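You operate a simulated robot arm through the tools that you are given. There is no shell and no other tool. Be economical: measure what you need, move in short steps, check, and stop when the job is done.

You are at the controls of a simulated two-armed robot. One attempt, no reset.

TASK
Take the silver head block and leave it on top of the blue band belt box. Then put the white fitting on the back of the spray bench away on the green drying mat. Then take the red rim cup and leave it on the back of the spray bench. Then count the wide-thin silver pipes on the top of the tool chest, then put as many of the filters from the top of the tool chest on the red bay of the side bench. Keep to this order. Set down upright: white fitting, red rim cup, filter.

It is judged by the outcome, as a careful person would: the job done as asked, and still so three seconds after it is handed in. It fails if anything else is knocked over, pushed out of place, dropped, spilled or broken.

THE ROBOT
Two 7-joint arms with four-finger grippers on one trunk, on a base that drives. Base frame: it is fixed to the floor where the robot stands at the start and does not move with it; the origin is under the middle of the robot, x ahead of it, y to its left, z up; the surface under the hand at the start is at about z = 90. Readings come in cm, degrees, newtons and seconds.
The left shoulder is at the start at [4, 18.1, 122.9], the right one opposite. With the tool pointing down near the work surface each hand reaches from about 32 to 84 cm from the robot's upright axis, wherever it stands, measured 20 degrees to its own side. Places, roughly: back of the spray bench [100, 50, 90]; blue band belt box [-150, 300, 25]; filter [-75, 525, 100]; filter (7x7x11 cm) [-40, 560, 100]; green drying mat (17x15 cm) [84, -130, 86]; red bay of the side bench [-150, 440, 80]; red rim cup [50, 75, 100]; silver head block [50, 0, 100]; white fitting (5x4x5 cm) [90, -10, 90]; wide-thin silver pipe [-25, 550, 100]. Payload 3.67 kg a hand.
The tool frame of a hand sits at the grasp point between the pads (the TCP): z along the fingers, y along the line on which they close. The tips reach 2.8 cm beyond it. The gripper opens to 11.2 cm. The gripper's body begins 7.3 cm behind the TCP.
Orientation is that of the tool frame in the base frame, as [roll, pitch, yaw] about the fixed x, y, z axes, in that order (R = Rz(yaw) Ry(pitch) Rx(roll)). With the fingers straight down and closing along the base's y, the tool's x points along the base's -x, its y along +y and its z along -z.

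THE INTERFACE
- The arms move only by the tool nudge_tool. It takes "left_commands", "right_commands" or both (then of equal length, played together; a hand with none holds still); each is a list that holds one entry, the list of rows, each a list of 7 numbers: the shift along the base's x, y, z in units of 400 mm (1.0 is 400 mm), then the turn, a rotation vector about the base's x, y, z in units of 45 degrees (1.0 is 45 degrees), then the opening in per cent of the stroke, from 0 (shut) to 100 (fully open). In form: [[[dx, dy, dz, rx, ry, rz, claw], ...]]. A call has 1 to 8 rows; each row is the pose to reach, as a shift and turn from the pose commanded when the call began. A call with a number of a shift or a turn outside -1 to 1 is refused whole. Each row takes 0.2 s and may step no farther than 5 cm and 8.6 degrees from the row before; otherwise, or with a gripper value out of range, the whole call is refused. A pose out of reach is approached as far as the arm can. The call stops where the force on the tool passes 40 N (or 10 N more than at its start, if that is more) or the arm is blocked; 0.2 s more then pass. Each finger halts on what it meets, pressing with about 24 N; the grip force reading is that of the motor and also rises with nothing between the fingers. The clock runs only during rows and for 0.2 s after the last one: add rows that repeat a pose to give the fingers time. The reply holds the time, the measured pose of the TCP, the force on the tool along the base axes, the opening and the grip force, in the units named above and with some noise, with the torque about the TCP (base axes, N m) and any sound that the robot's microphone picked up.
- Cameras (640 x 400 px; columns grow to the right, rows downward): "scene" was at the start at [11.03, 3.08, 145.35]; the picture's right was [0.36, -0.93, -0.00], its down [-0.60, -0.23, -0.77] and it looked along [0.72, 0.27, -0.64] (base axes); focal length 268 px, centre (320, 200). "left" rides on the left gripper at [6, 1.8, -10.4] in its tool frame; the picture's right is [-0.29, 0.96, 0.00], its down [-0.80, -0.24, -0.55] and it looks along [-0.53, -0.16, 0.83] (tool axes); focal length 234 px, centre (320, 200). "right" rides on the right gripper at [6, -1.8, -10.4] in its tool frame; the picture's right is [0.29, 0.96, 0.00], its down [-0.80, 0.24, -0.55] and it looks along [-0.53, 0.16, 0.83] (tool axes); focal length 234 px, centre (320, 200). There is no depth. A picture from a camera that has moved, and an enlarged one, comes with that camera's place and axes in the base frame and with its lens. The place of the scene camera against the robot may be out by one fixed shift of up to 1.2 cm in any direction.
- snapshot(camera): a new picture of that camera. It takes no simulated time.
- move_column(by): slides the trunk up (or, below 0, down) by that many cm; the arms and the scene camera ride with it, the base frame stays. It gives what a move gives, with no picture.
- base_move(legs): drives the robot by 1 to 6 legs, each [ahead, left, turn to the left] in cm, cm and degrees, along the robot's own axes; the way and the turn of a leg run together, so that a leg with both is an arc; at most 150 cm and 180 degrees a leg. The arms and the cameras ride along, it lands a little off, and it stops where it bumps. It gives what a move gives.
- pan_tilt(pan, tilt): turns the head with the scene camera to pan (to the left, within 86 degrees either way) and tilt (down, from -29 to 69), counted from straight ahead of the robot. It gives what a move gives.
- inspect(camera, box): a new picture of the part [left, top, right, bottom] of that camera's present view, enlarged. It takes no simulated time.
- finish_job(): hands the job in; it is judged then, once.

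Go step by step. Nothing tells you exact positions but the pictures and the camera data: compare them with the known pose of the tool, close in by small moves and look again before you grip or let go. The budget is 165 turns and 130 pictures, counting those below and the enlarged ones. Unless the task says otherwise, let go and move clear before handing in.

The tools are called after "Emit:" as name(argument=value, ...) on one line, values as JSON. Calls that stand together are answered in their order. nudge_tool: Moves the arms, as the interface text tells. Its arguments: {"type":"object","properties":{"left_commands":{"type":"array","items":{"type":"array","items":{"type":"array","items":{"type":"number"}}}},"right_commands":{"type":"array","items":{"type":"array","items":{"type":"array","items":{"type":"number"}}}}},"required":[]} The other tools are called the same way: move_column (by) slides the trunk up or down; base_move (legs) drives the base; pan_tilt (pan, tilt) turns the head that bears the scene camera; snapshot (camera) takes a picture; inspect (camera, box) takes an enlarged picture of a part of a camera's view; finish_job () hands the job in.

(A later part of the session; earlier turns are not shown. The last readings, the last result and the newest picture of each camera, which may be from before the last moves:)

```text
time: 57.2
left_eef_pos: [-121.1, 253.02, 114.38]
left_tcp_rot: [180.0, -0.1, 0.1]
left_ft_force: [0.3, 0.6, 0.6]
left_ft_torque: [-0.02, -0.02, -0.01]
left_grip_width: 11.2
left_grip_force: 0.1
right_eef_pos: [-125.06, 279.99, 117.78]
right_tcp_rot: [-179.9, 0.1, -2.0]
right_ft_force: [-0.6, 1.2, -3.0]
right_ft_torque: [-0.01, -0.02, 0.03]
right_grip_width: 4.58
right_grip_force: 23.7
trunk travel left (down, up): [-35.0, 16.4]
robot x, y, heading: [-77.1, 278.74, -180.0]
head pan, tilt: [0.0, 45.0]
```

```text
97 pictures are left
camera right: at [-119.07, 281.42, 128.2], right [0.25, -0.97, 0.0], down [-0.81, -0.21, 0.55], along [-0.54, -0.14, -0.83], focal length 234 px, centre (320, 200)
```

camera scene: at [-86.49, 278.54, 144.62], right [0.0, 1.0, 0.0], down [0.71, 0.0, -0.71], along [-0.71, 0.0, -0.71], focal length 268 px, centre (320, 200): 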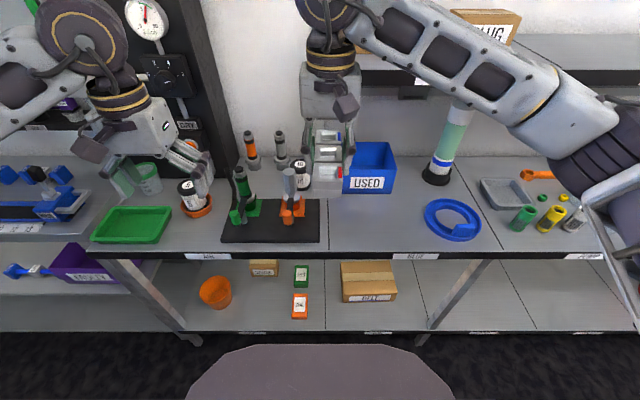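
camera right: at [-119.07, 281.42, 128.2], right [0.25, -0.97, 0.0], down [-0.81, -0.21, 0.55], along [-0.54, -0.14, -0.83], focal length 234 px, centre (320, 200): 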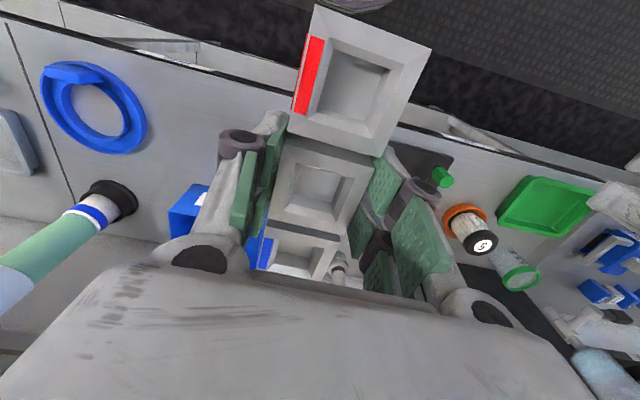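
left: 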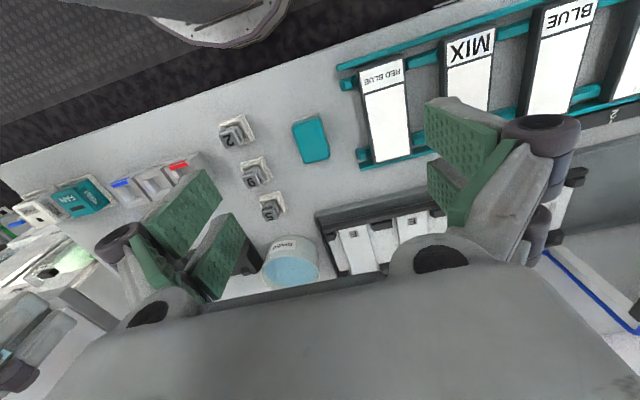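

The free patch is centred at about (-142.5, 294.5), between the black stand, the blue USED bin and the blue ring. I move above it and partway down.

Emit:
nudge_tool(right_commands=[[[-0.08, 0.08, 0, 0, 0, 0, 8], [-0.16, 0.16, 0, 0, 0, 0, 8], [-0.24, 0.24, 0, 0, 0, 0.03, 8], [-0.32, 0.32, -0.03, 0, 0, 0.045, 8], [-0.4, 0.363, -0.1, 0, 0, 0.045, 8], [-0.435, 0.363, -0.2, 0, 0, 0.045, 8], [-0.435, 0.363, -0.32, 0, 0, 0.045, 8], [-0.435, 0.363, -0.44, 0, 0, 0.045, 8]]])

Emit:
nudge_tool(right_commands=[[[0, 0, -0.1, 0, 0, 0, 8], [0, 0, -0.2, 0, 0, 0, 8], [0, 0, -0.28, 0, 0, 0, 8]]])

Emit:
snapshot(camera="scene")

Emit:
snapshot(camera="right")

```text
time: 58.4
left_eef_pos: [-121.02, 253.02, 114.42]
left_tcp_rot: [180.0, 0.0, 0.1]
left_ft_force: [0.5, 0.2, -0.3]
left_ft_torque: [0.01, -0.02, -0.02]
left_grip_width: 11.21
left_grip_force: 0.1
right_eef_pos: [-138.78, 293.48, 115.67]
right_tcp_rot: [179.9, -0.1, 0.4]
right_ft_force: [0.5, 0.6, -3.8]
right_ft_torque: [0.0, 0.01, 0.01]
right_grip_width: 4.58
right_grip_force: 23.9
trunk travel left (down, up): [-35.0, 16.4]
robot x, y, heading: [-77.45, 278.85, 180.2]
head pan, tilt: [0.0, 45.0]
stopped in row 5 (right hand): the force on the tool passed its limit at 76 N (the readings are from after the stop); the commanded pose is now the measured one
```

```text
time: 59.2
left_eef_pos: [-121.33, 253.04, 114.31]
left_tcp_rot: [180.0, -0.1, 0.1]
left_ft_force: [0.6, 0.4, -0.6]
left_ft_torque: [0.04, -0.02, 0.0]
left_grip_width: 11.22
left_grip_force: 0.0
right_eef_pos: [-139.24, 293.4, 104.31]
right_tcp_rot: [180.0, 0.0, 0.4]
right_ft_force: [-0.3, -0.4, -3.2]
right_ft_torque: [-0.01, 0.0, -0.01]
right_grip_width: 4.57
right_grip_force: 23.9
trunk travel left (down, up): [-35.0, 16.4]
robot x, y, heading: [-77.51, 278.62, -180.0]
head pan, tilt: [0.0, 45.0]
```

```text
96 pictures are left
camera scene: at [-86.57, 278.57, 144.62], right [0.0, 1.0, 0.0], down [0.71, 0.0, -0.71], along [-0.71, 0.0, -0.71], focal length 268 px, centre (320, 200)
```

scene: 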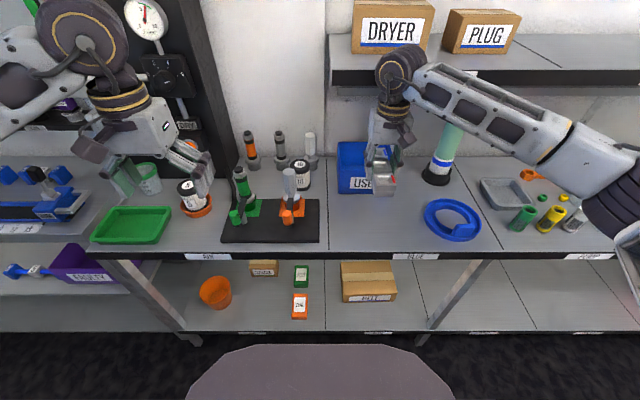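

```text
95 pictures are left
camera right: at [-133.21, 295.16, 114.73], right [0.3, -0.96, 0.0], down [-0.8, -0.25, 0.55], along [-0.53, -0.16, -0.83], focal length 234 px, centre (320, 200)
```

right: 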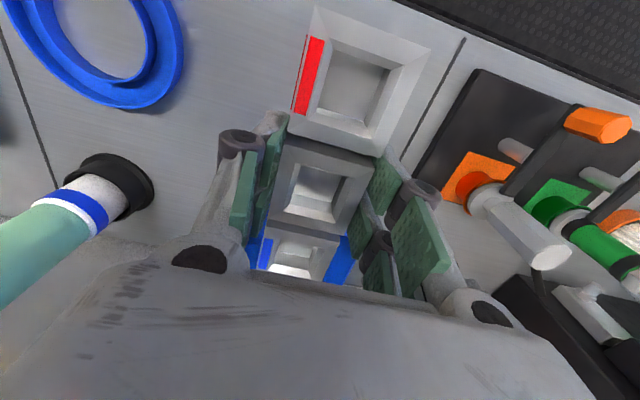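

The wrist touched the upper shelf's edge, nothing moved visibly. Hand-camera geometry puts the bench top at z≈86 with its edge at x≈-126, so x≈-137 is a fine spot. I back off 2 cm and lower slowly.

Emit:
nudge_tool(right_commands=[[[0.05, 0, 0, 0, 0, 0, 8], [0.05, 0, -0.1, 0, 0, 0, 8], [0.05, 0, -0.2, 0, 0, 0, 8], [0.05, 0, -0.28, 0, 0, 0, 8], [0.05, 0, -0.31, 0, 0, 0, 8], [0.05, 0, -0.33, 0, 0, 0, 8]]])

Emit:
snapshot(camera="scene")

```text
time: 60.6
left_eef_pos: [-121.19, 253.06, 114.38]
left_tcp_rot: [-180.0, 0.0, 0.0]
left_ft_force: [-0.9, -0.1, 0.6]
left_ft_torque: [0.0, 0.01, -0.03]
left_grip_width: 11.22
left_grip_force: 0.0
right_eef_pos: [-137.02, 293.43, 91.16]
right_tcp_rot: [180.0, -0.1, 0.4]
right_ft_force: [0.0, -0.2, -3.3]
right_ft_torque: [-0.02, -0.02, 0.01]
right_grip_width: 4.54
right_grip_force: 24.7
trunk travel left (down, up): [-35.0, 16.4]
robot x, y, heading: [-77.23, 278.7, 180.1]
head pan, tilt: [0.0, 45.0]
```

```text
94 pictures are left
camera scene: at [-86.52, 278.56, 144.62], right [0.0, 1.0, 0.0], down [0.71, 0.0, -0.71], along [-0.71, 0.0, -0.71], focal length 268 px, centre (320, 200)
```

scene: 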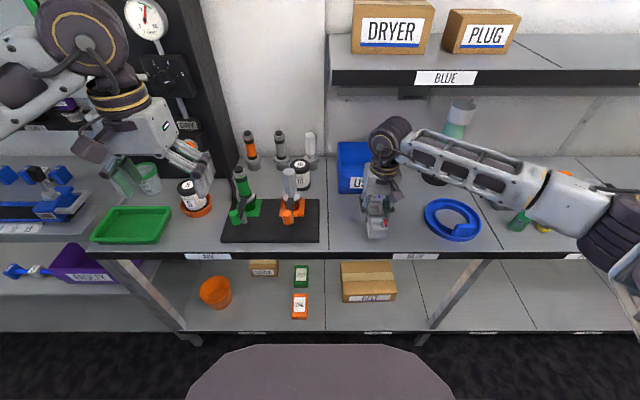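

Clear so far; I lower in fine steps until contact.

Emit:
nudge_tool(right_commands=[[[0, 0, -0.012, 0, 0, 0, 8], [0, 0, -0.024, 0, 0, 0, 8], [0, 0, -0.036, 0, 0, 0, 8]]])

Emit:
inspect(camera="scene", box=[300, 180, 460, 280])

```text
time: 61.4
left_eef_pos: [-121.18, 253.04, 114.29]
left_tcp_rot: [-180.0, -0.1, 0.1]
left_ft_force: [0.5, -0.4, -0.3]
left_ft_torque: [0.04, 0.02, 0.0]
left_grip_width: 11.2
left_grip_force: 0.0
right_eef_pos: [-136.96, 293.55, 89.74]
right_tcp_rot: [-179.9, -0.2, 0.4]
right_ft_force: [-0.6, 0.1, -3.1]
right_ft_torque: [-0.01, -0.03, -0.02]
right_grip_width: 4.58
right_grip_force: 23.5
trunk travel left (down, up): [-35.0, 16.4]
robot x, y, heading: [-77.45, 278.66, 180.1]
head pan, tilt: [0.0, 45.0]
```

```text
4.00 times, centred on (380, 230) of scene
camera zoom: at [-86.53, 278.55, 144.62], right [0.0, 1.0, 0.0], down [0.71, 0.0, -0.71], along [-0.71, 0.0, -0.71], focal length 1073 px, centre (80, 80)
```

zoom: 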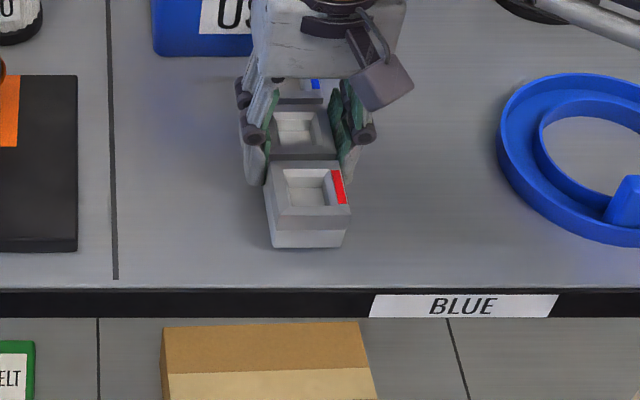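

Very near the surface (z≈85.5). I continue in 3 mm steps.

Emit:
nudge_tool(right_commands=[[[0, 0, -0.008, 0, 0, 0, 8], [0, 0, -0.016, 0, 0, 0, 8]]])

Emit:
nudge_tool(right_commands=[[[0, 0, -0.008, 0, 0, 0, 8], [0, 0, -0.016, 0, 0, 0, 8]]])

Emit:
nudge_tool(right_commands=[[[0, 0, -0.008, 0, 0, 0, 8], [0, 0, -0.016, 0, 0, 0, 8]]])

Emit:
inspect(camera="scene", box=[300, 180, 460, 280])

```text
time: 62.0
left_eef_pos: [-121.16, 252.99, 114.29]
left_tcp_rot: [-180.0, -0.1, 0.1]
left_ft_force: [0.9, 1.0, -0.1]
left_ft_torque: [0.0, 0.01, 0.01]
left_grip_width: 11.19
left_grip_force: 0.0
right_eef_pos: [-137.09, 293.47, 89.22]
right_tcp_rot: [180.0, -0.2, 0.4]
right_ft_force: [0.5, -0.9, -2.4]
right_ft_torque: [0.03, -0.03, -0.01]
right_grip_width: 4.58
right_grip_force: 24.0
trunk travel left (down, up): [-35.0, 16.4]
robot x, y, heading: [-77.4, 278.9, 180.0]
head pan, tilt: [0.0, 45.0]
```

```text
time: 62.6
left_eef_pos: [-121.03, 252.98, 114.37]
left_tcp_rot: [180.0, -0.1, 0.2]
left_ft_force: [0.8, 0.6, 0.6]
left_ft_torque: [0.01, -0.01, -0.01]
left_grip_width: 11.18
left_grip_force: 0.1
right_eef_pos: [-136.97, 293.51, 88.66]
right_tcp_rot: [-180.0, 0.1, 0.4]
right_ft_force: [0.1, 0.4, 6.6]
right_ft_torque: [0.23, -0.15, 0.04]
right_grip_width: 4.6
right_grip_force: 24.0
trunk travel left (down, up): [-35.0, 16.4]
robot x, y, heading: [-77.6, 278.63, 180.1]
head pan, tilt: [0.0, 45.0]
```

```text
time: 63.2
left_eef_pos: [-121.1, 252.97, 114.31]
left_tcp_rot: [180.0, 0.0, 0.1]
left_ft_force: [0.3, -0.3, 0.1]
left_ft_torque: [0.0, 0.02, 0.03]
left_grip_width: 11.21
left_grip_force: 0.0
right_eef_pos: [-136.95, 293.51, 87.93]
right_tcp_rot: [-179.9, 0.0, 0.3]
right_ft_force: [-1.8, 2.7, 15.4]
right_ft_torque: [0.07, 0.06, 0.0]
right_grip_width: 4.62
right_grip_force: 24.0
trunk travel left (down, up): [-35.0, 16.4]
robot x, y, heading: [-77.44, 278.67, 179.9]
head pan, tilt: [0.0, 45.0]
```

```text
4.00 times, centred on (380, 230) of scene
camera zoom: at [-86.37, 278.55, 144.64], right [0.0, 1.0, 0.0], down [0.71, 0.0, -0.71], along [-0.71, 0.0, -0.71], focal length 1073 px, centre (80, 80)
```

zoom: 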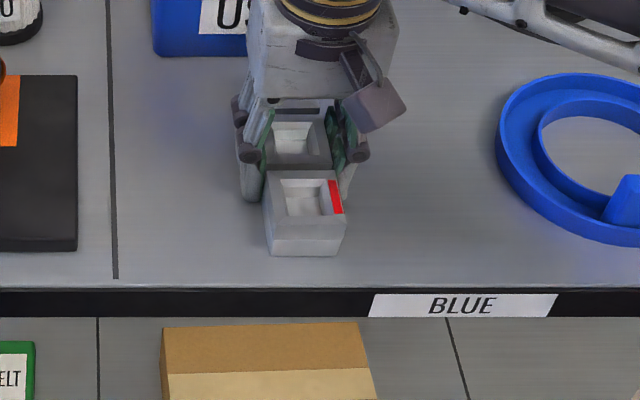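

The block rests on the bench. I open, lift off 10 cm and pitch the tool 36° forward.

Emit:
nudge_tool(right_commands=[[[0, 0, 0.01, 0, 0, 0, 40], [0, 0, 0.01, 0, 0, 0, 80], [0, 0, 0.01, 0, 0, 0, 80], [0, 0, 0.08, 0, 0, 0, 80], [0, 0, 0.18, 0, 0, 0, 80], [0, 0, 0.26, 0, 0, 0, 80]]])

Emit:
nudge_tool(right_commands=[[[0.02, 0, 0, 0, 0.16, 0, 80], [0.04, 0, 0, 0, 0.32, 0, 80], [0.06, 0, 0, 0, 0.48, 0, 80], [0.08, 0, 0, 0, 0.64, 0, 80], [0.08, 0, 0, 0, 0.8, 0, 80]]])

Emit:
snapshot(camera="scene")

Emit:
snapshot(camera="right")

```text
time: 64.6
left_eef_pos: [-121.13, 252.97, 114.31]
left_tcp_rot: [179.9, 0.0, 0.1]
left_ft_force: [-0.7, 0.6, -0.4]
left_ft_torque: [0.01, 0.01, 0.0]
left_grip_width: 11.21
left_grip_force: 0.1
right_eef_pos: [-137.01, 293.44, 98.34]
right_tcp_rot: [-179.9, -0.1, 0.3]
right_ft_force: [-0.1, 0.3, 0.2]
right_ft_torque: [0.0, 0.02, 0.0]
right_grip_width: 8.94
right_grip_force: 0.1
trunk travel left (down, up): [-35.0, 16.4]
robot x, y, heading: [-77.18, 278.46, 180.3]
head pan, tilt: [0.0, 45.0]
```

```text
time: 65.8
left_eef_pos: [-121.17, 252.9, 114.41]
left_tcp_rot: [180.0, -0.1, 0.1]
left_ft_force: [0.2, -0.7, -0.3]
left_ft_torque: [0.0, -0.03, 0.04]
left_grip_width: 11.19
left_grip_force: 0.0
right_eef_pos: [-133.89, 293.33, 98.17]
right_tcp_rot: [-179.6, 36.0, 0.5]
right_ft_force: [-0.9, -0.2, 0.1]
right_ft_torque: [0.01, -0.01, -0.02]
right_grip_width: 8.97
right_grip_force: 0.0
trunk travel left (down, up): [-35.0, 16.4]
robot x, y, heading: [-77.58, 278.56, -179.7]
head pan, tilt: [0.0, 45.0]
```

```text
91 pictures are left
camera scene: at [-86.48, 278.56, 144.62], right [0.0, 1.0, 0.0], down [0.71, 0.0, -0.71], along [-0.71, 0.0, -0.71], focal length 268 px, centre (320, 200)
```

scene: 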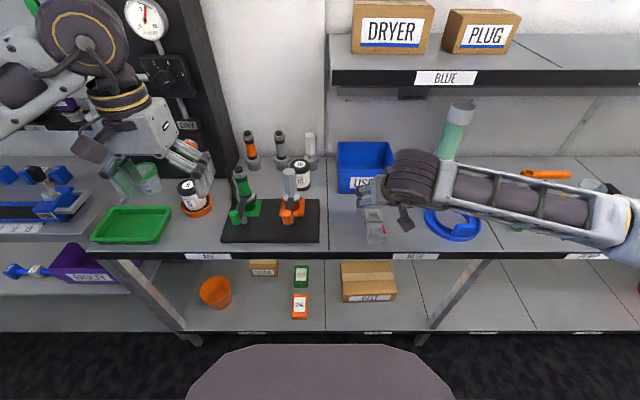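

```text
90 pictures are left
camera right: at [-122.85, 295.24, 103.23], right [0.24, -0.96, -0.17], down [-0.32, -0.25, 0.92], along [-0.92, -0.16, -0.36], focal length 234 px, centre (320, 200)
```

right: 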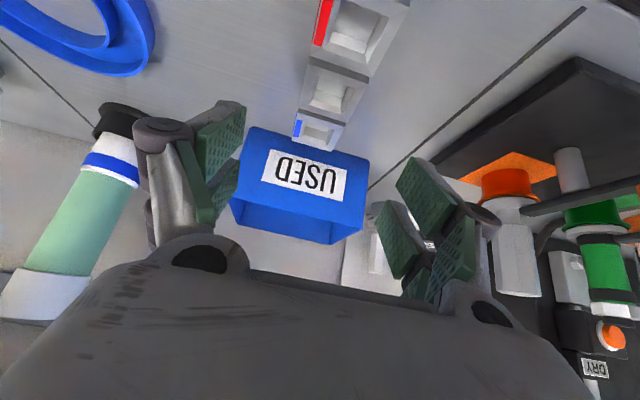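

The block stands free on the bench. I move down onto its middle with the pitched tool and grip.

Emit:
nudge_tool(right_commands=[[[-0.02, 0, -0.08, 0, 0, 0, 80], [-0.04, 0, -0.15, 0, 0, 0, 80], [-0.06, 0, -0.2, 0, 0, 0, 80], [-0.078, 0, -0.235, 0, 0, 0, 80], [-0.078, 0, -0.24, 0, 0, 0, 30], [-0.078, 0, -0.24, 0, 0, 0, 8], [-0.078, 0, -0.24, 0, 0, 0, 8], [-0.078, 0, -0.24, 0, 0, 0, 8]]])

Emit:
snapshot(camera="right")

Emit:
inspect(camera="scene", box=[300, 140, 460, 280])

```text
time: 67.6
left_eef_pos: [-121.09, 253.1, 114.38]
left_tcp_rot: [180.0, 0.0, 0.2]
left_ft_force: [0.0, 0.0, 0.2]
left_ft_torque: [0.02, -0.01, -0.04]
left_grip_width: 11.2
left_grip_force: 0.1
right_eef_pos: [-136.87, 293.43, 88.77]
right_tcp_rot: [-179.7, 35.8, 0.5]
right_ft_force: [-0.9, 0.1, 0.1]
right_ft_torque: [-0.04, 0.33, -0.03]
right_grip_width: 4.61
right_grip_force: 23.8
trunk travel left (down, up): [-35.0, 16.4]
robot x, y, heading: [-77.14, 278.75, 180.1]
head pan, tilt: [0.0, 45.0]
```

```text
89 pictures are left
camera right: at [-125.85, 295.22, 93.65], right [0.24, -0.96, -0.17], down [-0.32, -0.25, 0.92], along [-0.92, -0.16, -0.36], focal length 234 px, centre (320, 200)
```

right: 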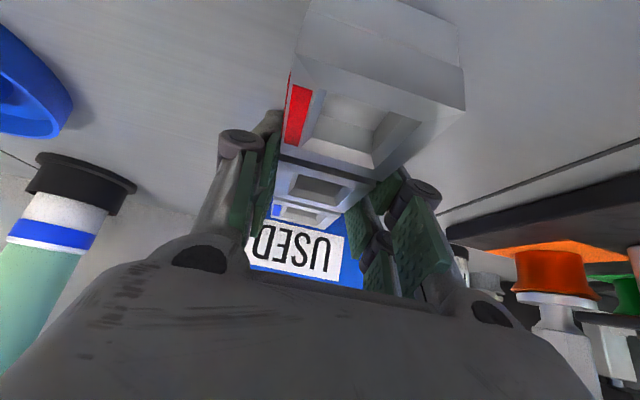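

```text
2.86 times, centred on (380, 210) of scene
camera zoom: at [-86.48, 278.54, 144.62], right [0.0, 1.0, 0.0], down [0.71, 0.0, -0.71], along [-0.71, 0.0, -0.71], focal length 766 px, centre (149, 171)
```

zoom: 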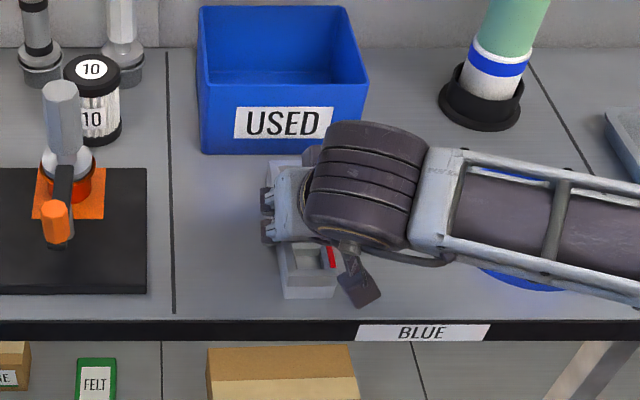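

Gripped (4.6 cm). I lift, back the robot out, lower the trunk and look.

Emit:
nudge_tool(right_commands=[[[0, 0, 0.05, 0, 0, 0, 6], [0, 0, 0.15, 0, 0, 0, 6], [0.04, 0, 0.26, 0, 0, 0, 6], [0.1, 0, 0.36, 0, 0, 0, 6]]])

Emit:
base_move(legs=[[-30, 0, 0]])

Emit:
move_column(by=-35)

Emit:
nudge_tool(right_commands=[[[0, 0.03, -0.1, 0, 0, 0, 6], [0, 0.06, -0.2, 0, 0, 0, 6], [0, 0.1, -0.3, 0, 0, 0, 6], [0, 0.14, -0.4, 0, 0, 0, 6], [0, 0.17, -0.5, 0, 0, 0, 6], [0, 0.17, -0.6, 0, 0, 0, 6], [0, 0.17, -0.7, 0, 0, 0, 6]]])

Emit:
snapshot(camera="scene")

Emit:
snapshot(camera="right")

```text
time: 68.6
left_eef_pos: [-120.98, 253.04, 114.51]
left_tcp_rot: [180.0, 0.0, 0.1]
left_ft_force: [0.2, -0.1, 0.0]
left_ft_torque: [0.01, 0.02, -0.01]
left_grip_width: 11.2
left_grip_force: 0.1
right_eef_pos: [-132.59, 293.34, 103.0]
right_tcp_rot: [-179.6, 36.0, 0.5]
right_ft_force: [0.0, 0.3, -2.9]
right_ft_torque: [0.04, -0.01, 0.03]
right_grip_width: 4.6
right_grip_force: 24.5
trunk travel left (down, up): [-35.0, 16.4]
robot x, y, heading: [-77.43, 278.52, -179.8]
head pan, tilt: [0.0, 45.0]
```

```text
time: 70.7
left_eef_pos: [-91.13, 253.13, 114.42]
left_tcp_rot: [180.0, -0.2, 0.0]
left_ft_force: [-0.1, 0.6, -0.1]
left_ft_torque: [-0.01, 0.02, -0.02]
left_grip_width: 11.18
left_grip_force: 0.0
right_eef_pos: [-102.42, 293.35, 102.88]
right_tcp_rot: [-179.7, 35.9, 0.4]
right_ft_force: [0.4, 0.7, -3.4]
right_ft_torque: [0.0, -0.03, -0.01]
right_grip_width: 4.59
right_grip_force: 24.1
trunk travel left (down, up): [-35.0, 16.4]
robot x, y, heading: [-47.45, 278.74, 180.0]
head pan, tilt: [0.0, 45.0]
```

```text
time: 74.1
left_eef_pos: [-91.06, 253.05, 79.5]
left_tcp_rot: [180.0, -0.1, -0.1]
left_ft_force: [-0.1, 0.5, 0.2]
left_ft_torque: [0.03, 0.02, 0.02]
left_grip_width: 11.2
left_grip_force: 0.0
right_eef_pos: [-102.39, 293.37, 67.98]
right_tcp_rot: [-179.7, 35.9, 0.4]
right_ft_force: [-0.1, 1.0, -3.1]
right_ft_torque: [-0.01, -0.01, 0.01]
right_grip_width: 4.59
right_grip_force: 23.8
trunk travel left (down, up): [0.0, 51.4]
robot x, y, heading: [-47.33, 278.51, 179.7]
head pan, tilt: [0.0, 45.0]
```

```text
time: 75.7
left_eef_pos: [-91.12, 253.01, 79.57]
left_tcp_rot: [-179.9, -0.1, 0.0]
left_ft_force: [0.0, 0.4, -0.6]
left_ft_torque: [0.0, -0.02, -0.04]
left_grip_width: 11.19
left_grip_force: 0.0
right_eef_pos: [-102.49, 300.2, 40.09]
right_tcp_rot: [-179.8, 35.9, 0.4]
right_ft_force: [0.2, 0.4, -2.5]
right_ft_torque: [0.02, -0.06, 0.0]
right_grip_width: 4.6
right_grip_force: 24.4
trunk travel left (down, up): [0.0, 51.4]
robot x, y, heading: [-46.63, 278.64, 180.0]
head pan, tilt: [0.0, 45.0]
```

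```text
87 pictures are left
camera scene: at [-56.32, 278.56, 109.79], right [0.0, 1.0, 0.0], down [0.71, 0.0, -0.71], along [-0.71, 0.0, -0.71], focal length 268 px, centre (320, 200)
```

scene: 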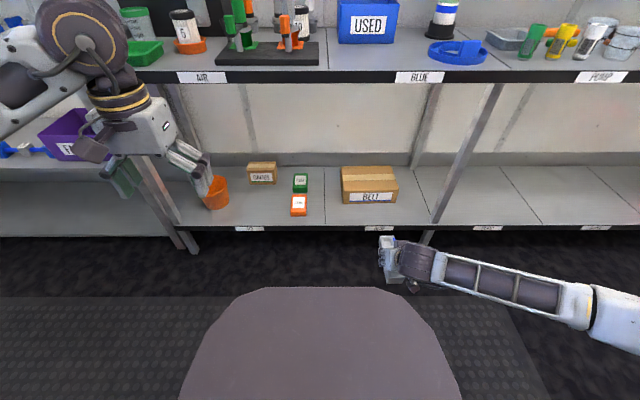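

```text
86 pictures are left
camera right: at [-91.4, 302.11, 45.01], right [0.24, -0.96, -0.17], down [-0.32, -0.24, 0.92], along [-0.92, -0.16, -0.36], focal length 234 px, centre (320, 200)
```

right: 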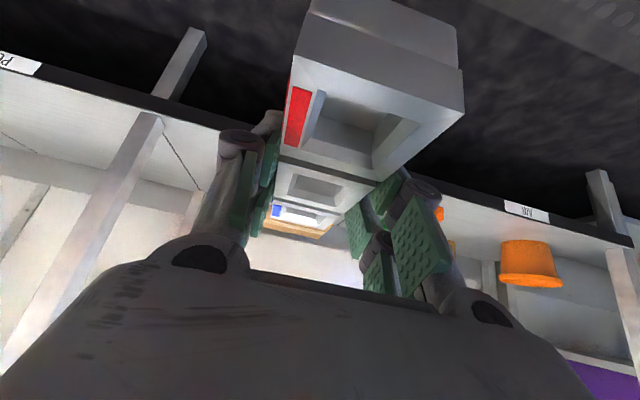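

The box is reachable, but the right forearm runs sideways close to the bench leg at y≈320; working at long reach with the robot shifted to -y keeps the elbow clear. I shift the base accordingly.

Emit:
base_move(legs=[[14, 16, 0]])

Emit:
nudge_tool(right_commands=[[[-0.05, 0.1, 0, 0, 0, 0, 6], [-0.1, 0.2, 0, 0, 0, 0, 6], [-0.16, 0.29, 0, 0, 0, 0, 6], [-0.28, 0.29, 0, 0, 0, 0, 6]]])

Emit:
snapshot(camera="scene")

Emit:
snapshot(camera="right")

```text
time: 77.4
left_eef_pos: [-105.0, 237.24, 79.49]
left_tcp_rot: [-179.9, -0.1, 0.1]
left_ft_force: [-0.1, -0.1, 0.2]
left_ft_torque: [0.04, -0.03, 0.03]
left_grip_width: 11.2
left_grip_force: 0.1
right_eef_pos: [-116.31, 284.47, 40.05]
right_tcp_rot: [-179.6, 35.8, 0.6]
right_ft_force: [0.0, -0.4, -3.4]
right_ft_torque: [0.02, 0.0, -0.01]
right_grip_width: 4.6
right_grip_force: 24.0
trunk travel left (down, up): [0.0, 51.4]
robot x, y, heading: [-61.21, 262.8, -179.8]
head pan, tilt: [0.0, 45.0]
```

```text
time: 78.4
left_eef_pos: [-105.12, 237.28, 79.47]
left_tcp_rot: [-179.9, -0.1, 0.1]
left_ft_force: [0.3, -1.7, 0.2]
left_ft_torque: [0.0, 0.0, -0.02]
left_grip_width: 11.21
left_grip_force: 0.2
right_eef_pos: [-127.73, 296.13, 40.14]
right_tcp_rot: [-179.6, 35.8, 0.6]
right_ft_force: [1.0, 0.0, -3.0]
right_ft_torque: [0.0, 0.01, 0.03]
right_grip_width: 4.57
right_grip_force: 23.5
trunk travel left (down, up): [0.0, 51.4]
robot x, y, heading: [-61.06, 263.21, -180.0]
head pan, tilt: [0.0, 45.0]
```

```text
85 pictures are left
camera scene: at [-70.37, 262.85, 109.78], right [0.0, 1.0, 0.0], down [0.71, 0.0, -0.71], along [-0.71, 0.0, -0.71], focal length 268 px, centre (320, 200)
```

scene: 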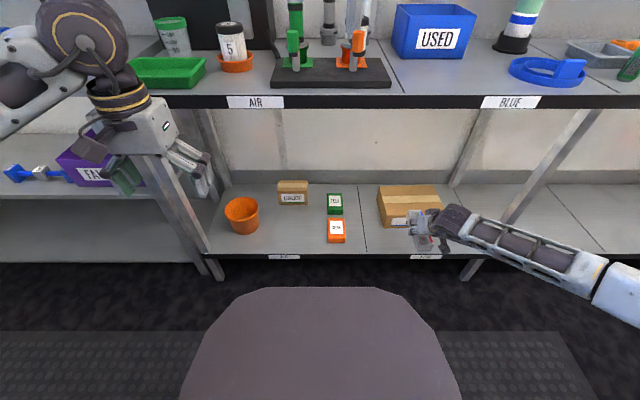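

```text
84 pictures are left
camera right: at [-116.83, 298.02, 45.12], right [0.24, -0.96, -0.17], down [-0.32, -0.25, 0.91], along [-0.92, -0.16, -0.37], focal length 234 px, centre (320, 200)
```

right: 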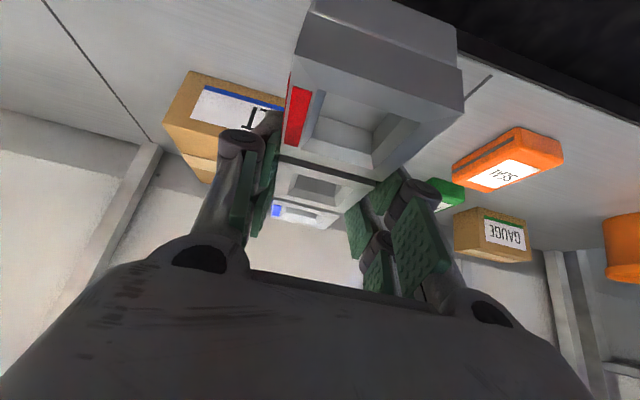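

The path looks clear; box front is at x≈-143, y 289.5…313.5. I advance further at this height and re-check the leg clearance.

Emit:
nudge_tool(right_commands=[[[-0.1, 0, 0, 0, 0, 0, 6], [-0.2, 0, 0, 0, 0, 0, 6], [-0.3, 0.01, 0, 0, 0, 0, 6], [-0.4, 0.02, 0, 0, 0, 0, 6]]])

Emit:
snapshot(camera="scene")

```text
time: 79.4
left_eef_pos: [-105.08, 237.28, 79.45]
left_tcp_rot: [-179.9, 0.0, 0.1]
left_ft_force: [-0.9, -0.4, 0.2]
left_ft_torque: [0.02, -0.01, -0.01]
left_grip_width: 11.19
left_grip_force: 0.0
right_eef_pos: [-143.66, 297.02, 39.8]
right_tcp_rot: [-179.6, 35.8, 0.6]
right_ft_force: [0.6, 1.3, -2.8]
right_ft_torque: [-0.08, 0.03, 0.01]
right_grip_width: 4.6
right_grip_force: 23.9
trunk travel left (down, up): [0.0, 51.4]
robot x, y, heading: [-61.21, 262.4, -179.8]
head pan, tilt: [0.0, 45.0]
```

```text
83 pictures are left
camera scene: at [-70.36, 262.81, 109.78], right [0.0, 1.0, 0.0], down [0.71, 0.0, -0.71], along [-0.71, 0.0, -0.71], focal length 268 px, centre (320, 200)
```

scene: 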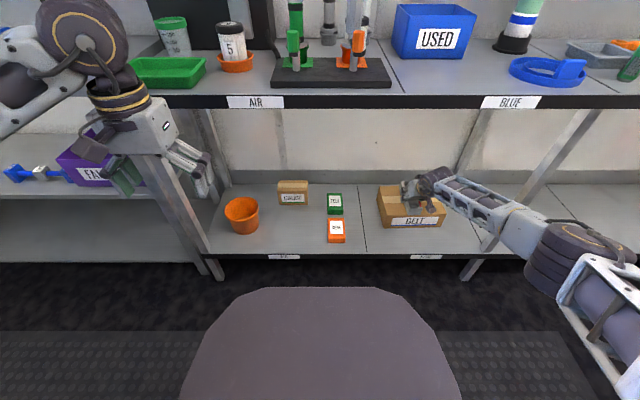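

Still clear of the leg. I advance to x≈-151.5, then begin lowering.

Emit:
nudge_tool(right_commands=[[[-0.1, 0, 0, 0, 0, 0, 6], [-0.195, 0.02, 0, 0, 0, 0, 6], [-0.195, 0.02, -0.06, 0, 0, 0, 6], [-0.195, 0.02, -0.11, 0, 0, 0, 6]]])

Emit:
inspect(camera="scene", box=[360, 150, 560, 275])

Emit:
snapshot(camera="right")

```text
time: 80.4
left_eef_pos: [-104.98, 237.37, 79.41]
left_tcp_rot: [180.0, 0.0, 0.1]
left_ft_force: [-0.1, -0.5, -0.6]
left_ft_torque: [0.01, 0.03, -0.01]
left_grip_width: 11.23
left_grip_force: 0.1
right_eef_pos: [-145.94, 297.08, 39.0]
right_tcp_rot: [-179.6, 35.9, 0.6]
right_ft_force: [-1.0, -0.4, -1.9]
right_ft_torque: [-0.01, -0.05, -0.03]
right_grip_width: 4.6
right_grip_force: 24.0
right hand out of reach, approached as far as the arm can: row 1, 2, 3, 4
trunk travel left (down, up): [0.0, 51.4]
robot x, y, heading: [-61.5, 263.16, -180.0]
head pan, tilt: [0.0, 45.0]
```

```text
3.20 times, centred on (460, 212) of scene
camera zoom: at [-70.33, 262.85, 109.79], right [0.0, 1.0, 0.0], down [0.71, 0.0, -0.71], along [-0.71, 0.0, -0.71], focal length 858 px, centre (-128, 160)
```

zoom: 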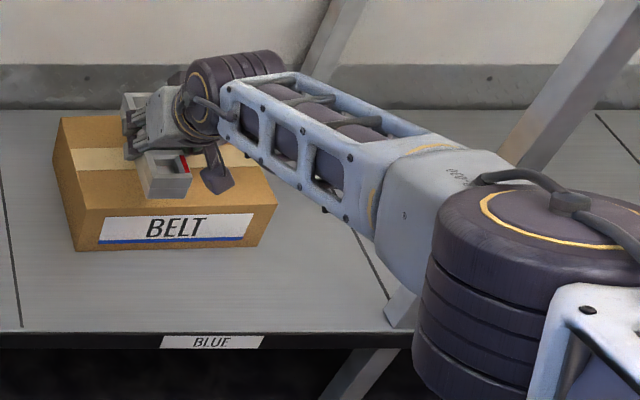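

```text
81 pictures are left
camera right: at [-134.92, 298.78, 43.99], right [0.24, -0.96, -0.17], down [-0.32, -0.25, 0.91], along [-0.92, -0.16, -0.36], focal length 234 px, centre (320, 200)
```

right: 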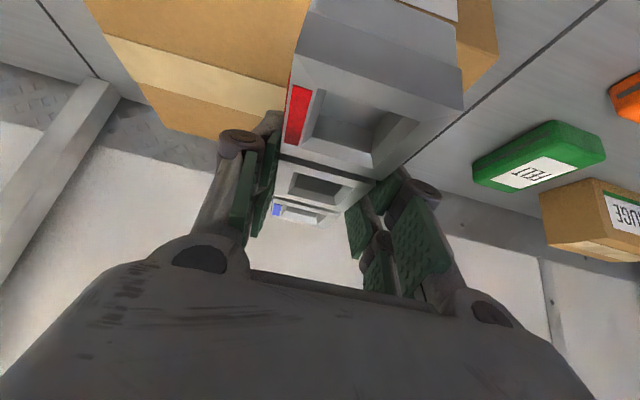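

At reach limit, 6 cm short. I shift the base 7 cm ahead and 8 cm left (keeps the elbow clear of the leg), then bring the hand back in y.

Emit:
base_move(legs=[[7, 8, 0]])

Emit:
snapshot(camera="scene")

```text
time: 81.5
left_eef_pos: [-112.09, 229.09, 79.57]
left_tcp_rot: [-179.9, -0.2, 0.2]
left_ft_force: [0.4, -0.6, -0.2]
left_ft_torque: [0.0, -0.04, 0.03]
left_grip_width: 11.2
left_grip_force: 0.0
right_eef_pos: [-152.94, 288.69, 38.9]
right_tcp_rot: [-179.6, 35.8, 0.6]
right_ft_force: [-0.3, -0.4, -4.2]
right_ft_torque: [0.02, -0.04, 0.01]
right_grip_width: 4.56
right_grip_force: 23.7
trunk travel left (down, up): [0.0, 51.4]
robot x, y, heading: [-68.11, 254.4, -180.1]
head pan, tilt: [0.0, 45.0]
```

```text
80 pictures are left
camera scene: at [-77.49, 254.62, 109.78], right [0.0, 1.0, 0.0], down [0.71, 0.0, -0.71], along [-0.71, 0.0, -0.71], focal length 268 px, centre (320, 200)
```

scene: 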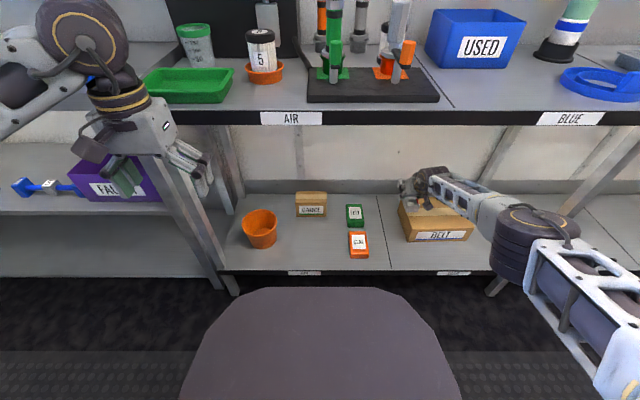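

Clear. I move the hand +9 cm in y over the box and lower a little.

Emit:
nudge_tool(right_commands=[[[0.02, 0.09, 0, 0, 0, 0, 6], [0.04, 0.17, 0, 0, 0, 0, 6], [0.04, 0.24, 0, 0, 0, 0, 6], [0.04, 0.24, -0.06, 0, 0, 0, 6]]])

Emit:
inspect(camera="scene", box=[380, 150, 580, 275])

Emit:
snapshot(camera="right")

```text
time: 82.5
left_eef_pos: [-112.11, 229.13, 79.44]
left_tcp_rot: [-180.0, -0.1, 0.2]
left_ft_force: [0.8, -0.6, 0.7]
left_ft_torque: [0.0, 0.03, 0.01]
left_grip_width: 11.23
left_grip_force: 0.0
right_eef_pos: [-150.56, 294.67, 38.52]
right_tcp_rot: [-179.7, 35.9, 0.6]
right_ft_force: [0.1, -1.0, -3.5]
right_ft_torque: [0.01, -0.05, 0.0]
right_grip_width: 4.62
right_grip_force: 23.9
right hand out of reach, approached as far as the arm can: row 1, 2, 3, 4
trunk travel left (down, up): [0.0, 51.4]
robot x, y, heading: [-68.53, 254.38, -179.7]
head pan, tilt: [0.0, 45.0]
```

```text
3.20 times, centred on (480, 212) of scene
camera zoom: at [-77.4, 254.74, 109.79], right [0.0, 1.0, 0.0], down [0.71, 0.0, -0.71], along [-0.71, 0.0, -0.71], focal length 858 px, centre (-192, 160)
```

zoom: 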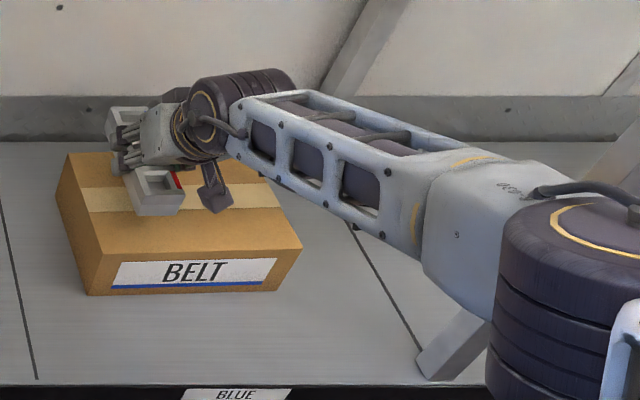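

```text
78 pictures are left
camera right: at [-139.75, 296.5, 43.58], right [0.24, -0.95, -0.17], down [-0.32, -0.25, 0.92], along [-0.92, -0.17, -0.36], focal length 234 px, centre (320, 200)
```

right: 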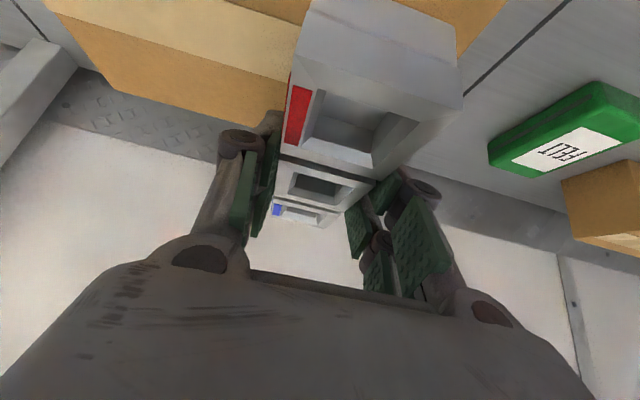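

The arm is almost straight, so the elbow is well clear; box spans x -143.5…-162, y 288…313. I move the base 5 cm ahead.

Emit:
base_move(legs=[[5, 0, 0]])

Emit:
nudge_tool(right_commands=[[[0.03, 0.03, -0.02, 0, 0, 0, 6], [0.06, 0.05, -0.05, 0, 0, 0, 6], [0.06, 0.05, -0.09, 0, 0, 0, 6]]])

Emit:
inspect(camera="scene", box=[380, 150, 580, 275])

```text
time: 83.5
left_eef_pos: [-116.98, 229.2, 79.38]
left_tcp_rot: [-180.0, -0.3, 0.2]
left_ft_force: [-0.5, -0.7, -0.7]
left_ft_torque: [-0.03, -0.02, 0.01]
left_grip_width: 11.18
left_grip_force: 0.0
right_eef_pos: [-155.65, 294.78, 38.44]
right_tcp_rot: [-179.6, 35.7, 0.5]
right_ft_force: [0.4, -0.9, -4.0]
right_ft_torque: [-0.04, 0.0, 0.0]
right_grip_width: 4.59
right_grip_force: 24.0
trunk travel left (down, up): [0.0, 51.4]
robot x, y, heading: [-73.26, 255.08, -179.9]
head pan, tilt: [0.0, 45.0]
```

```text
time: 84.3
left_eef_pos: [-116.98, 229.08, 79.57]
left_tcp_rot: [-180.0, -0.1, 0.1]
left_ft_force: [0.8, 0.5, -0.7]
left_ft_torque: [0.0, 0.0, 0.0]
left_grip_width: 11.2
left_grip_force: 0.1
right_eef_pos: [-153.25, 296.74, 35.8]
right_tcp_rot: [-179.8, 35.9, 0.5]
right_ft_force: [0.3, -1.2, -3.2]
right_ft_torque: [0.01, -0.03, -0.01]
right_grip_width: 4.59
right_grip_force: 24.2
right hand out of reach, approached as far as the arm can: row 3
trunk travel left (down, up): [0.0, 51.4]
robot x, y, heading: [-73.24, 254.77, -179.8]
head pan, tilt: [0.0, 45.0]
```

```text
3.20 times, centred on (480, 212) of scene
camera zoom: at [-82.38, 254.7, 109.79], right [0.0, 1.0, 0.0], down [0.71, 0.0, -0.71], along [-0.71, 0.0, -0.71], focal length 858 px, centre (-192, 160)
```

zoom: 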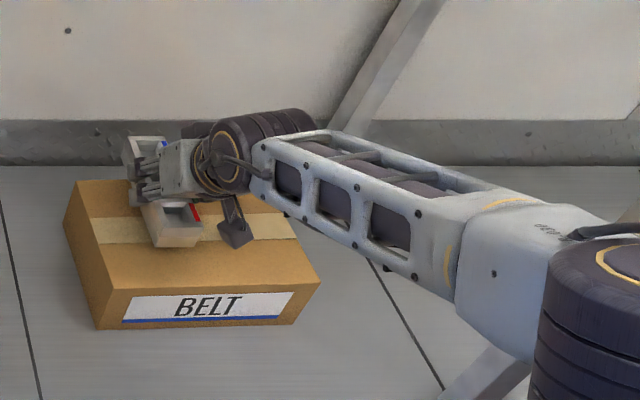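

I need a bit more downward reach: I retract the left hand, then move the base 5 cm ahead while pulling the right hand back equally.

Emit:
nudge_tool(left_commands=[[[0.1, 0, 0, 0, 0, 0, 100], [0.2, 0, 0, 0, 0, 0, 100]]], right_commands=[[[0.02, 0, 0, 0, 0, 0, 6], [0.04, 0, 0, 0, 0, 0, 6]]])

Emit:
base_move(legs=[[5, 0, 0]])

Emit:
nudge_tool(right_commands=[[[0.05, 0, 0, 0, 0, 0, 6], [0.09, 0, -0.02, 0, 0, 0, 6], [0.09, 0, -0.04, 0, 0, 0, 6]]])

Emit:
inspect(camera="scene", box=[380, 150, 580, 275])

```text
time: 84.9
left_eef_pos: [-108.95, 229.4, 79.46]
left_tcp_rot: [180.0, -0.2, 0.1]
left_ft_force: [-0.3, 0.2, -0.7]
left_ft_torque: [-0.02, -0.03, -0.03]
left_grip_width: 11.21
left_grip_force: 0.0
right_eef_pos: [-151.51, 296.87, 35.85]
right_tcp_rot: [-179.5, 35.9, 0.6]
right_ft_force: [-0.8, -0.4, -3.0]
right_ft_torque: [0.02, -0.02, -0.02]
right_grip_width: 4.57
right_grip_force: 24.0
trunk travel left (down, up): [0.0, 51.4]
robot x, y, heading: [-72.89, 255.03, -179.9]
head pan, tilt: [0.0, 45.0]
```

```text
time: 85.8
left_eef_pos: [-113.88, 229.36, 79.44]
left_tcp_rot: [179.9, -0.2, 0.2]
left_ft_force: [-0.4, -0.3, 0.0]
left_ft_torque: [-0.02, -0.04, -0.02]
left_grip_width: 11.21
left_grip_force: 0.0
right_eef_pos: [-156.53, 296.82, 35.71]
right_tcp_rot: [-179.6, 35.8, 0.4]
right_ft_force: [-0.1, -0.3, -3.7]
right_ft_torque: [-0.03, -0.01, -0.02]
right_grip_width: 4.58
right_grip_force: 24.0
trunk travel left (down, up): [0.0, 51.4]
robot x, y, heading: [-77.66, 254.34, -180.0]
head pan, tilt: [0.0, 45.0]
```

```text
time: 86.6
left_eef_pos: [-113.88, 229.29, 79.37]
left_tcp_rot: [180.0, -0.1, 0.3]
left_ft_force: [0.2, 0.4, 0.8]
left_ft_torque: [0.01, -0.01, 0.01]
left_grip_width: 11.18
left_grip_force: 0.1
right_eef_pos: [-152.83, 296.88, 34.24]
right_tcp_rot: [-179.7, 35.9, 0.5]
right_ft_force: [-0.5, 0.1, -2.8]
right_ft_torque: [-0.01, 0.06, 0.03]
right_grip_width: 4.59
right_grip_force: 24.3
trunk travel left (down, up): [0.0, 51.4]
robot x, y, heading: [-78.12, 254.77, -179.7]
head pan, tilt: [0.0, 45.0]
```

```text
3.20 times, centred on (480, 212) of scene
camera zoom: at [-87.27, 254.69, 109.79], right [0.0, 1.0, 0.0], down [0.71, 0.0, -0.71], along [-0.71, 0.0, -0.71], focal length 858 px, centre (-192, 160)
```

zoom: 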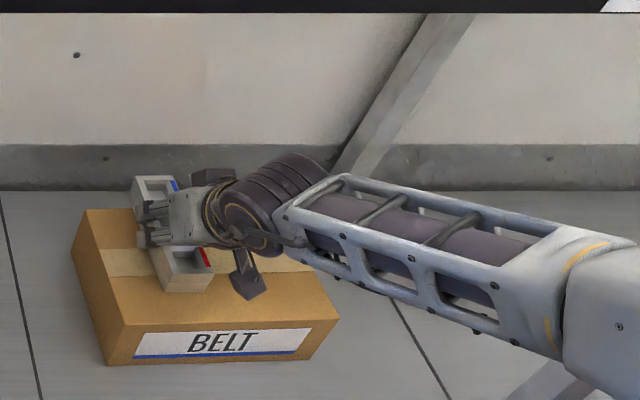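

Block bottom is at ≈30.4, just above the box. I lower in small steps to contact.

Emit:
nudge_tool(right_commands=[[[0, 0, -0.01, 0, 0, 0, 6], [0, 0, -0.02, 0, 0, 0, 6]]])

Emit:
nudge_tool(right_commands=[[[0, 0, -0.01, 0, 0, 0, 6]]])

Emit:
inspect(camera="scene", box=[380, 175, 500, 275])

```text
time: 87.2
left_eef_pos: [-113.57, 229.21, 79.63]
left_tcp_rot: [-179.9, 0.1, 0.2]
left_ft_force: [-0.7, -0.1, -0.8]
left_ft_torque: [-0.02, -0.01, 0.0]
left_grip_width: 11.2
left_grip_force: 0.1
right_eef_pos: [-153.11, 296.92, 34.14]
right_tcp_rot: [-179.7, 36.4, 0.5]
right_ft_force: [5.6, -0.8, 25.9]
right_ft_torque: [-0.26, 0.04, 0.22]
right_grip_width: 4.61
right_grip_force: 24.0
trunk travel left (down, up): [0.0, 51.4]
robot x, y, heading: [-78.1, 254.7, -180.0]
head pan, tilt: [0.0, 45.0]
```

```text
time: 87.6
left_eef_pos: [-113.67, 229.36, 79.48]
left_tcp_rot: [180.0, 0.0, 0.1]
left_ft_force: [-0.2, -0.4, -0.1]
left_ft_torque: [0.04, 0.0, 0.02]
left_grip_width: 11.19
left_grip_force: 0.1
right_eef_pos: [-153.5, 296.94, 34.2]
right_tcp_rot: [-179.9, 36.8, 0.1]
right_ft_force: [0.7, -0.6, 15.6]
right_ft_torque: [-0.07, -0.54, -0.14]
right_grip_width: 4.63
right_grip_force: 24.1
trunk travel left (down, up): [0.0, 51.4]
robot x, y, heading: [-78.31, 254.45, -179.9]
head pan, tilt: [0.0, 45.0]
stopped in row 1 (right hand): the force on the tool passed its limit at 45 N (the readings are from after the stop); the commanded pose is now the measured one
```

```text
4.00 times, centred on (440, 225) of scene
camera zoom: at [-87.1, 254.63, 109.8], right [0.0, 1.0, 0.0], down [0.71, 0.0, -0.71], along [-0.71, 0.0, -0.71], focal length 1073 px, centre (-160, 100)
```

zoom: 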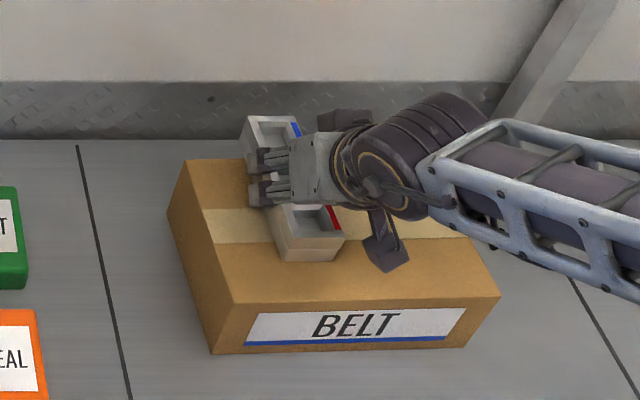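

The block rests on the box (15 N contact). I open, then withdraw along the tool axis.

Emit:
nudge_tool(right_commands=[[[0, 0, 0.005, 0, 0, 0, 30], [0, 0, 0.005, 0, 0, 0, 70], [0, 0, 0.005, 0, 0, 0, 70], [0.03, 0, 0.045, 0, 0, 0, 70], [0.08, 0, 0.11, 0, 0, 0, 70], [0.13, 0, 0.18, 0, 0, 0, 70], [0.21, 0, 0.24, 0, 0, 0, 70]]])

Emit:
inspect(camera="scene", box=[380, 150, 540, 275])

Emit:
snapshot(camera="right")

```text
time: 89.2
left_eef_pos: [-113.68, 229.35, 79.58]
left_tcp_rot: [-180.0, -0.1, 0.3]
left_ft_force: [-0.2, 0.3, 0.1]
left_ft_torque: [0.0, 0.01, 0.02]
left_grip_width: 11.19
left_grip_force: 0.2
right_eef_pos: [-144.8, 296.98, 43.4]
right_tcp_rot: [-179.7, 36.4, 0.5]
right_ft_force: [-0.1, 0.3, 0.2]
right_ft_torque: [-0.01, -0.01, -0.01]
right_grip_width: 7.84
right_grip_force: 0.0
trunk travel left (down, up): [0.0, 51.4]
robot x, y, heading: [-78.53, 254.86, -179.7]
head pan, tilt: [0.0, 45.0]
```

```text
3.20 times, centred on (460, 212) of scene
camera zoom: at [-87.17, 254.69, 109.8], right [0.0, 1.0, 0.0], down [0.71, 0.0, -0.71], along [-0.71, 0.0, -0.71], focal length 858 px, centre (-128, 160)
```

zoom: 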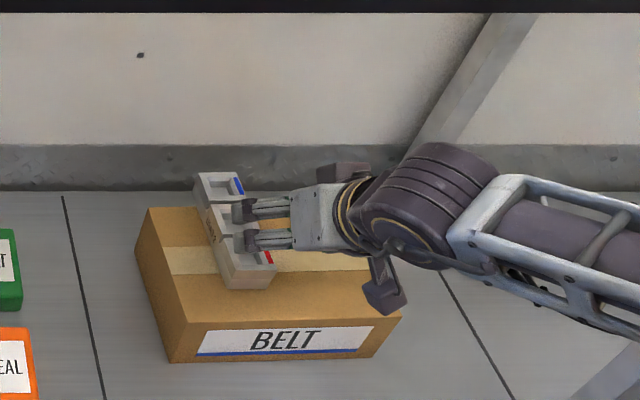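

```text
73 pictures are left
camera right: at [-133.81, 298.78, 48.27], right [0.24, -0.96, -0.17], down [-0.31, -0.24, 0.92], along [-0.92, -0.16, -0.36], focal length 234 px, centre (320, 200)
```

right: 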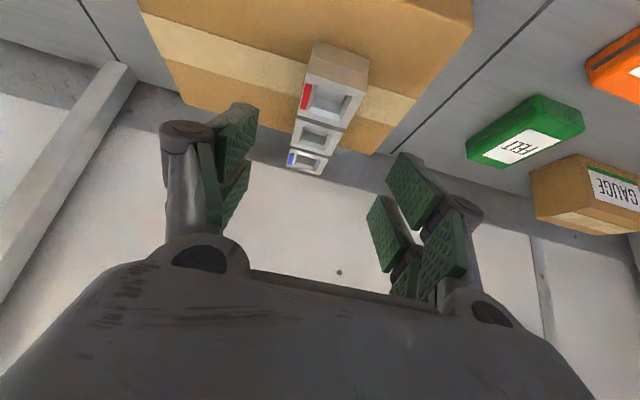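

The head block lies securely on the belt box. I back out, raise the trunk, tuck the right hand (keeping its pitch for the far-back white fitting) and drive to the spray bench.

Emit:
base_move(legs=[[-32, 0, 0]])

Emit:
move_column(by=35)

Emit:
nudge_tool(right_commands=[[[0.06, -0.06, 0.08, 0, 0, 0, 70], [0.12, -0.12, 0.16, 0, 0, 0, 70], [0.18, -0.18, 0.24, 0, 0, 0, 70], [0.24, -0.24, 0.32, 0, 0, 0, 70], [0.3, -0.3, 0.4, 0, 0, 0, 70], [0.36, -0.36, 0.48, 0, 0, 0, 70], [0.42, -0.42, 0.56, 0, 0, 0, 70], [0.48, -0.48, 0.64, 0, 0, 0, 70]]])

Emit:
base_move(legs=[[0, 0, 90], [120, 0, 0], [118, 0, 0], [0, 0, 90]])

```text
time: 91.3
left_eef_pos: [-82.19, 229.5, 79.43]
left_tcp_rot: [180.0, 0.0, -0.4]
left_ft_force: [0.2, -0.2, -0.2]
left_ft_torque: [0.02, 0.0, 0.0]
left_grip_width: 11.23
left_grip_force: 0.0
right_eef_pos: [-112.63, 297.56, 43.26]
right_tcp_rot: [-179.8, 36.5, -0.2]
right_ft_force: [0.7, -0.2, -0.5]
right_ft_torque: [0.02, -0.01, -0.02]
right_grip_width: 7.84
right_grip_force: 0.1
trunk travel left (down, up): [0.0, 51.4]
robot x, y, heading: [-46.62, 254.54, 179.1]
head pan, tilt: [0.0, 45.0]
```

```text
time: 94.8
left_eef_pos: [-82.12, 229.69, 114.35]
left_tcp_rot: [179.9, -0.1, -0.5]
left_ft_force: [-0.2, -0.3, 0.5]
left_ft_torque: [0.02, 0.03, 0.0]
left_grip_width: 11.23
left_grip_force: 0.1
right_eef_pos: [-112.58, 297.58, 78.06]
right_tcp_rot: [-179.8, 36.4, -0.1]
right_ft_force: [0.2, -0.2, 0.4]
right_ft_torque: [0.04, 0.0, 0.03]
right_grip_width: 7.85
right_grip_force: 0.1
trunk travel left (down, up): [-35.0, 16.4]
robot x, y, heading: [-46.44, 254.33, 179.5]
head pan, tilt: [0.0, 45.0]
```

```text
time: 96.6
left_eef_pos: [-82.17, 229.52, 114.31]
left_tcp_rot: [-179.9, -0.1, -0.4]
left_ft_force: [0.2, 0.2, 0.0]
left_ft_torque: [0.04, -0.02, 0.0]
left_grip_width: 11.19
left_grip_force: 0.1
right_eef_pos: [-93.24, 278.31, 103.87]
right_tcp_rot: [-179.7, 36.3, -0.2]
right_ft_force: [-0.4, -0.1, -0.3]
right_ft_torque: [0.01, 0.0, 0.05]
right_grip_width: 7.87
right_grip_force: 0.1
trunk travel left (down, up): [-35.0, 16.4]
robot x, y, heading: [-46.01, 254.4, 179.6]
head pan, tilt: [0.0, 45.0]
```

```text
time: 117.2
left_eef_pos: [-10.5, 39.45, 114.29]
left_tcp_rot: [-179.9, -0.1, 179.7]
left_ft_force: [-0.7, -0.3, -0.3]
left_ft_torque: [0.03, 0.0, -0.01]
left_grip_width: 11.21
left_grip_force: 0.1
right_eef_pos: [0.72, -9.28, 103.88]
right_tcp_rot: [-179.8, 36.3, 179.9]
right_ft_force: [0.1, 0.2, -0.2]
right_ft_torque: [-0.01, -0.03, 0.03]
right_grip_width: 7.83
right_grip_force: 0.2
trunk travel left (down, up): [-35.0, 16.4]
robot x, y, heading: [-46.53, 14.48, -0.3]
head pan, tilt: [0.0, 45.0]
```

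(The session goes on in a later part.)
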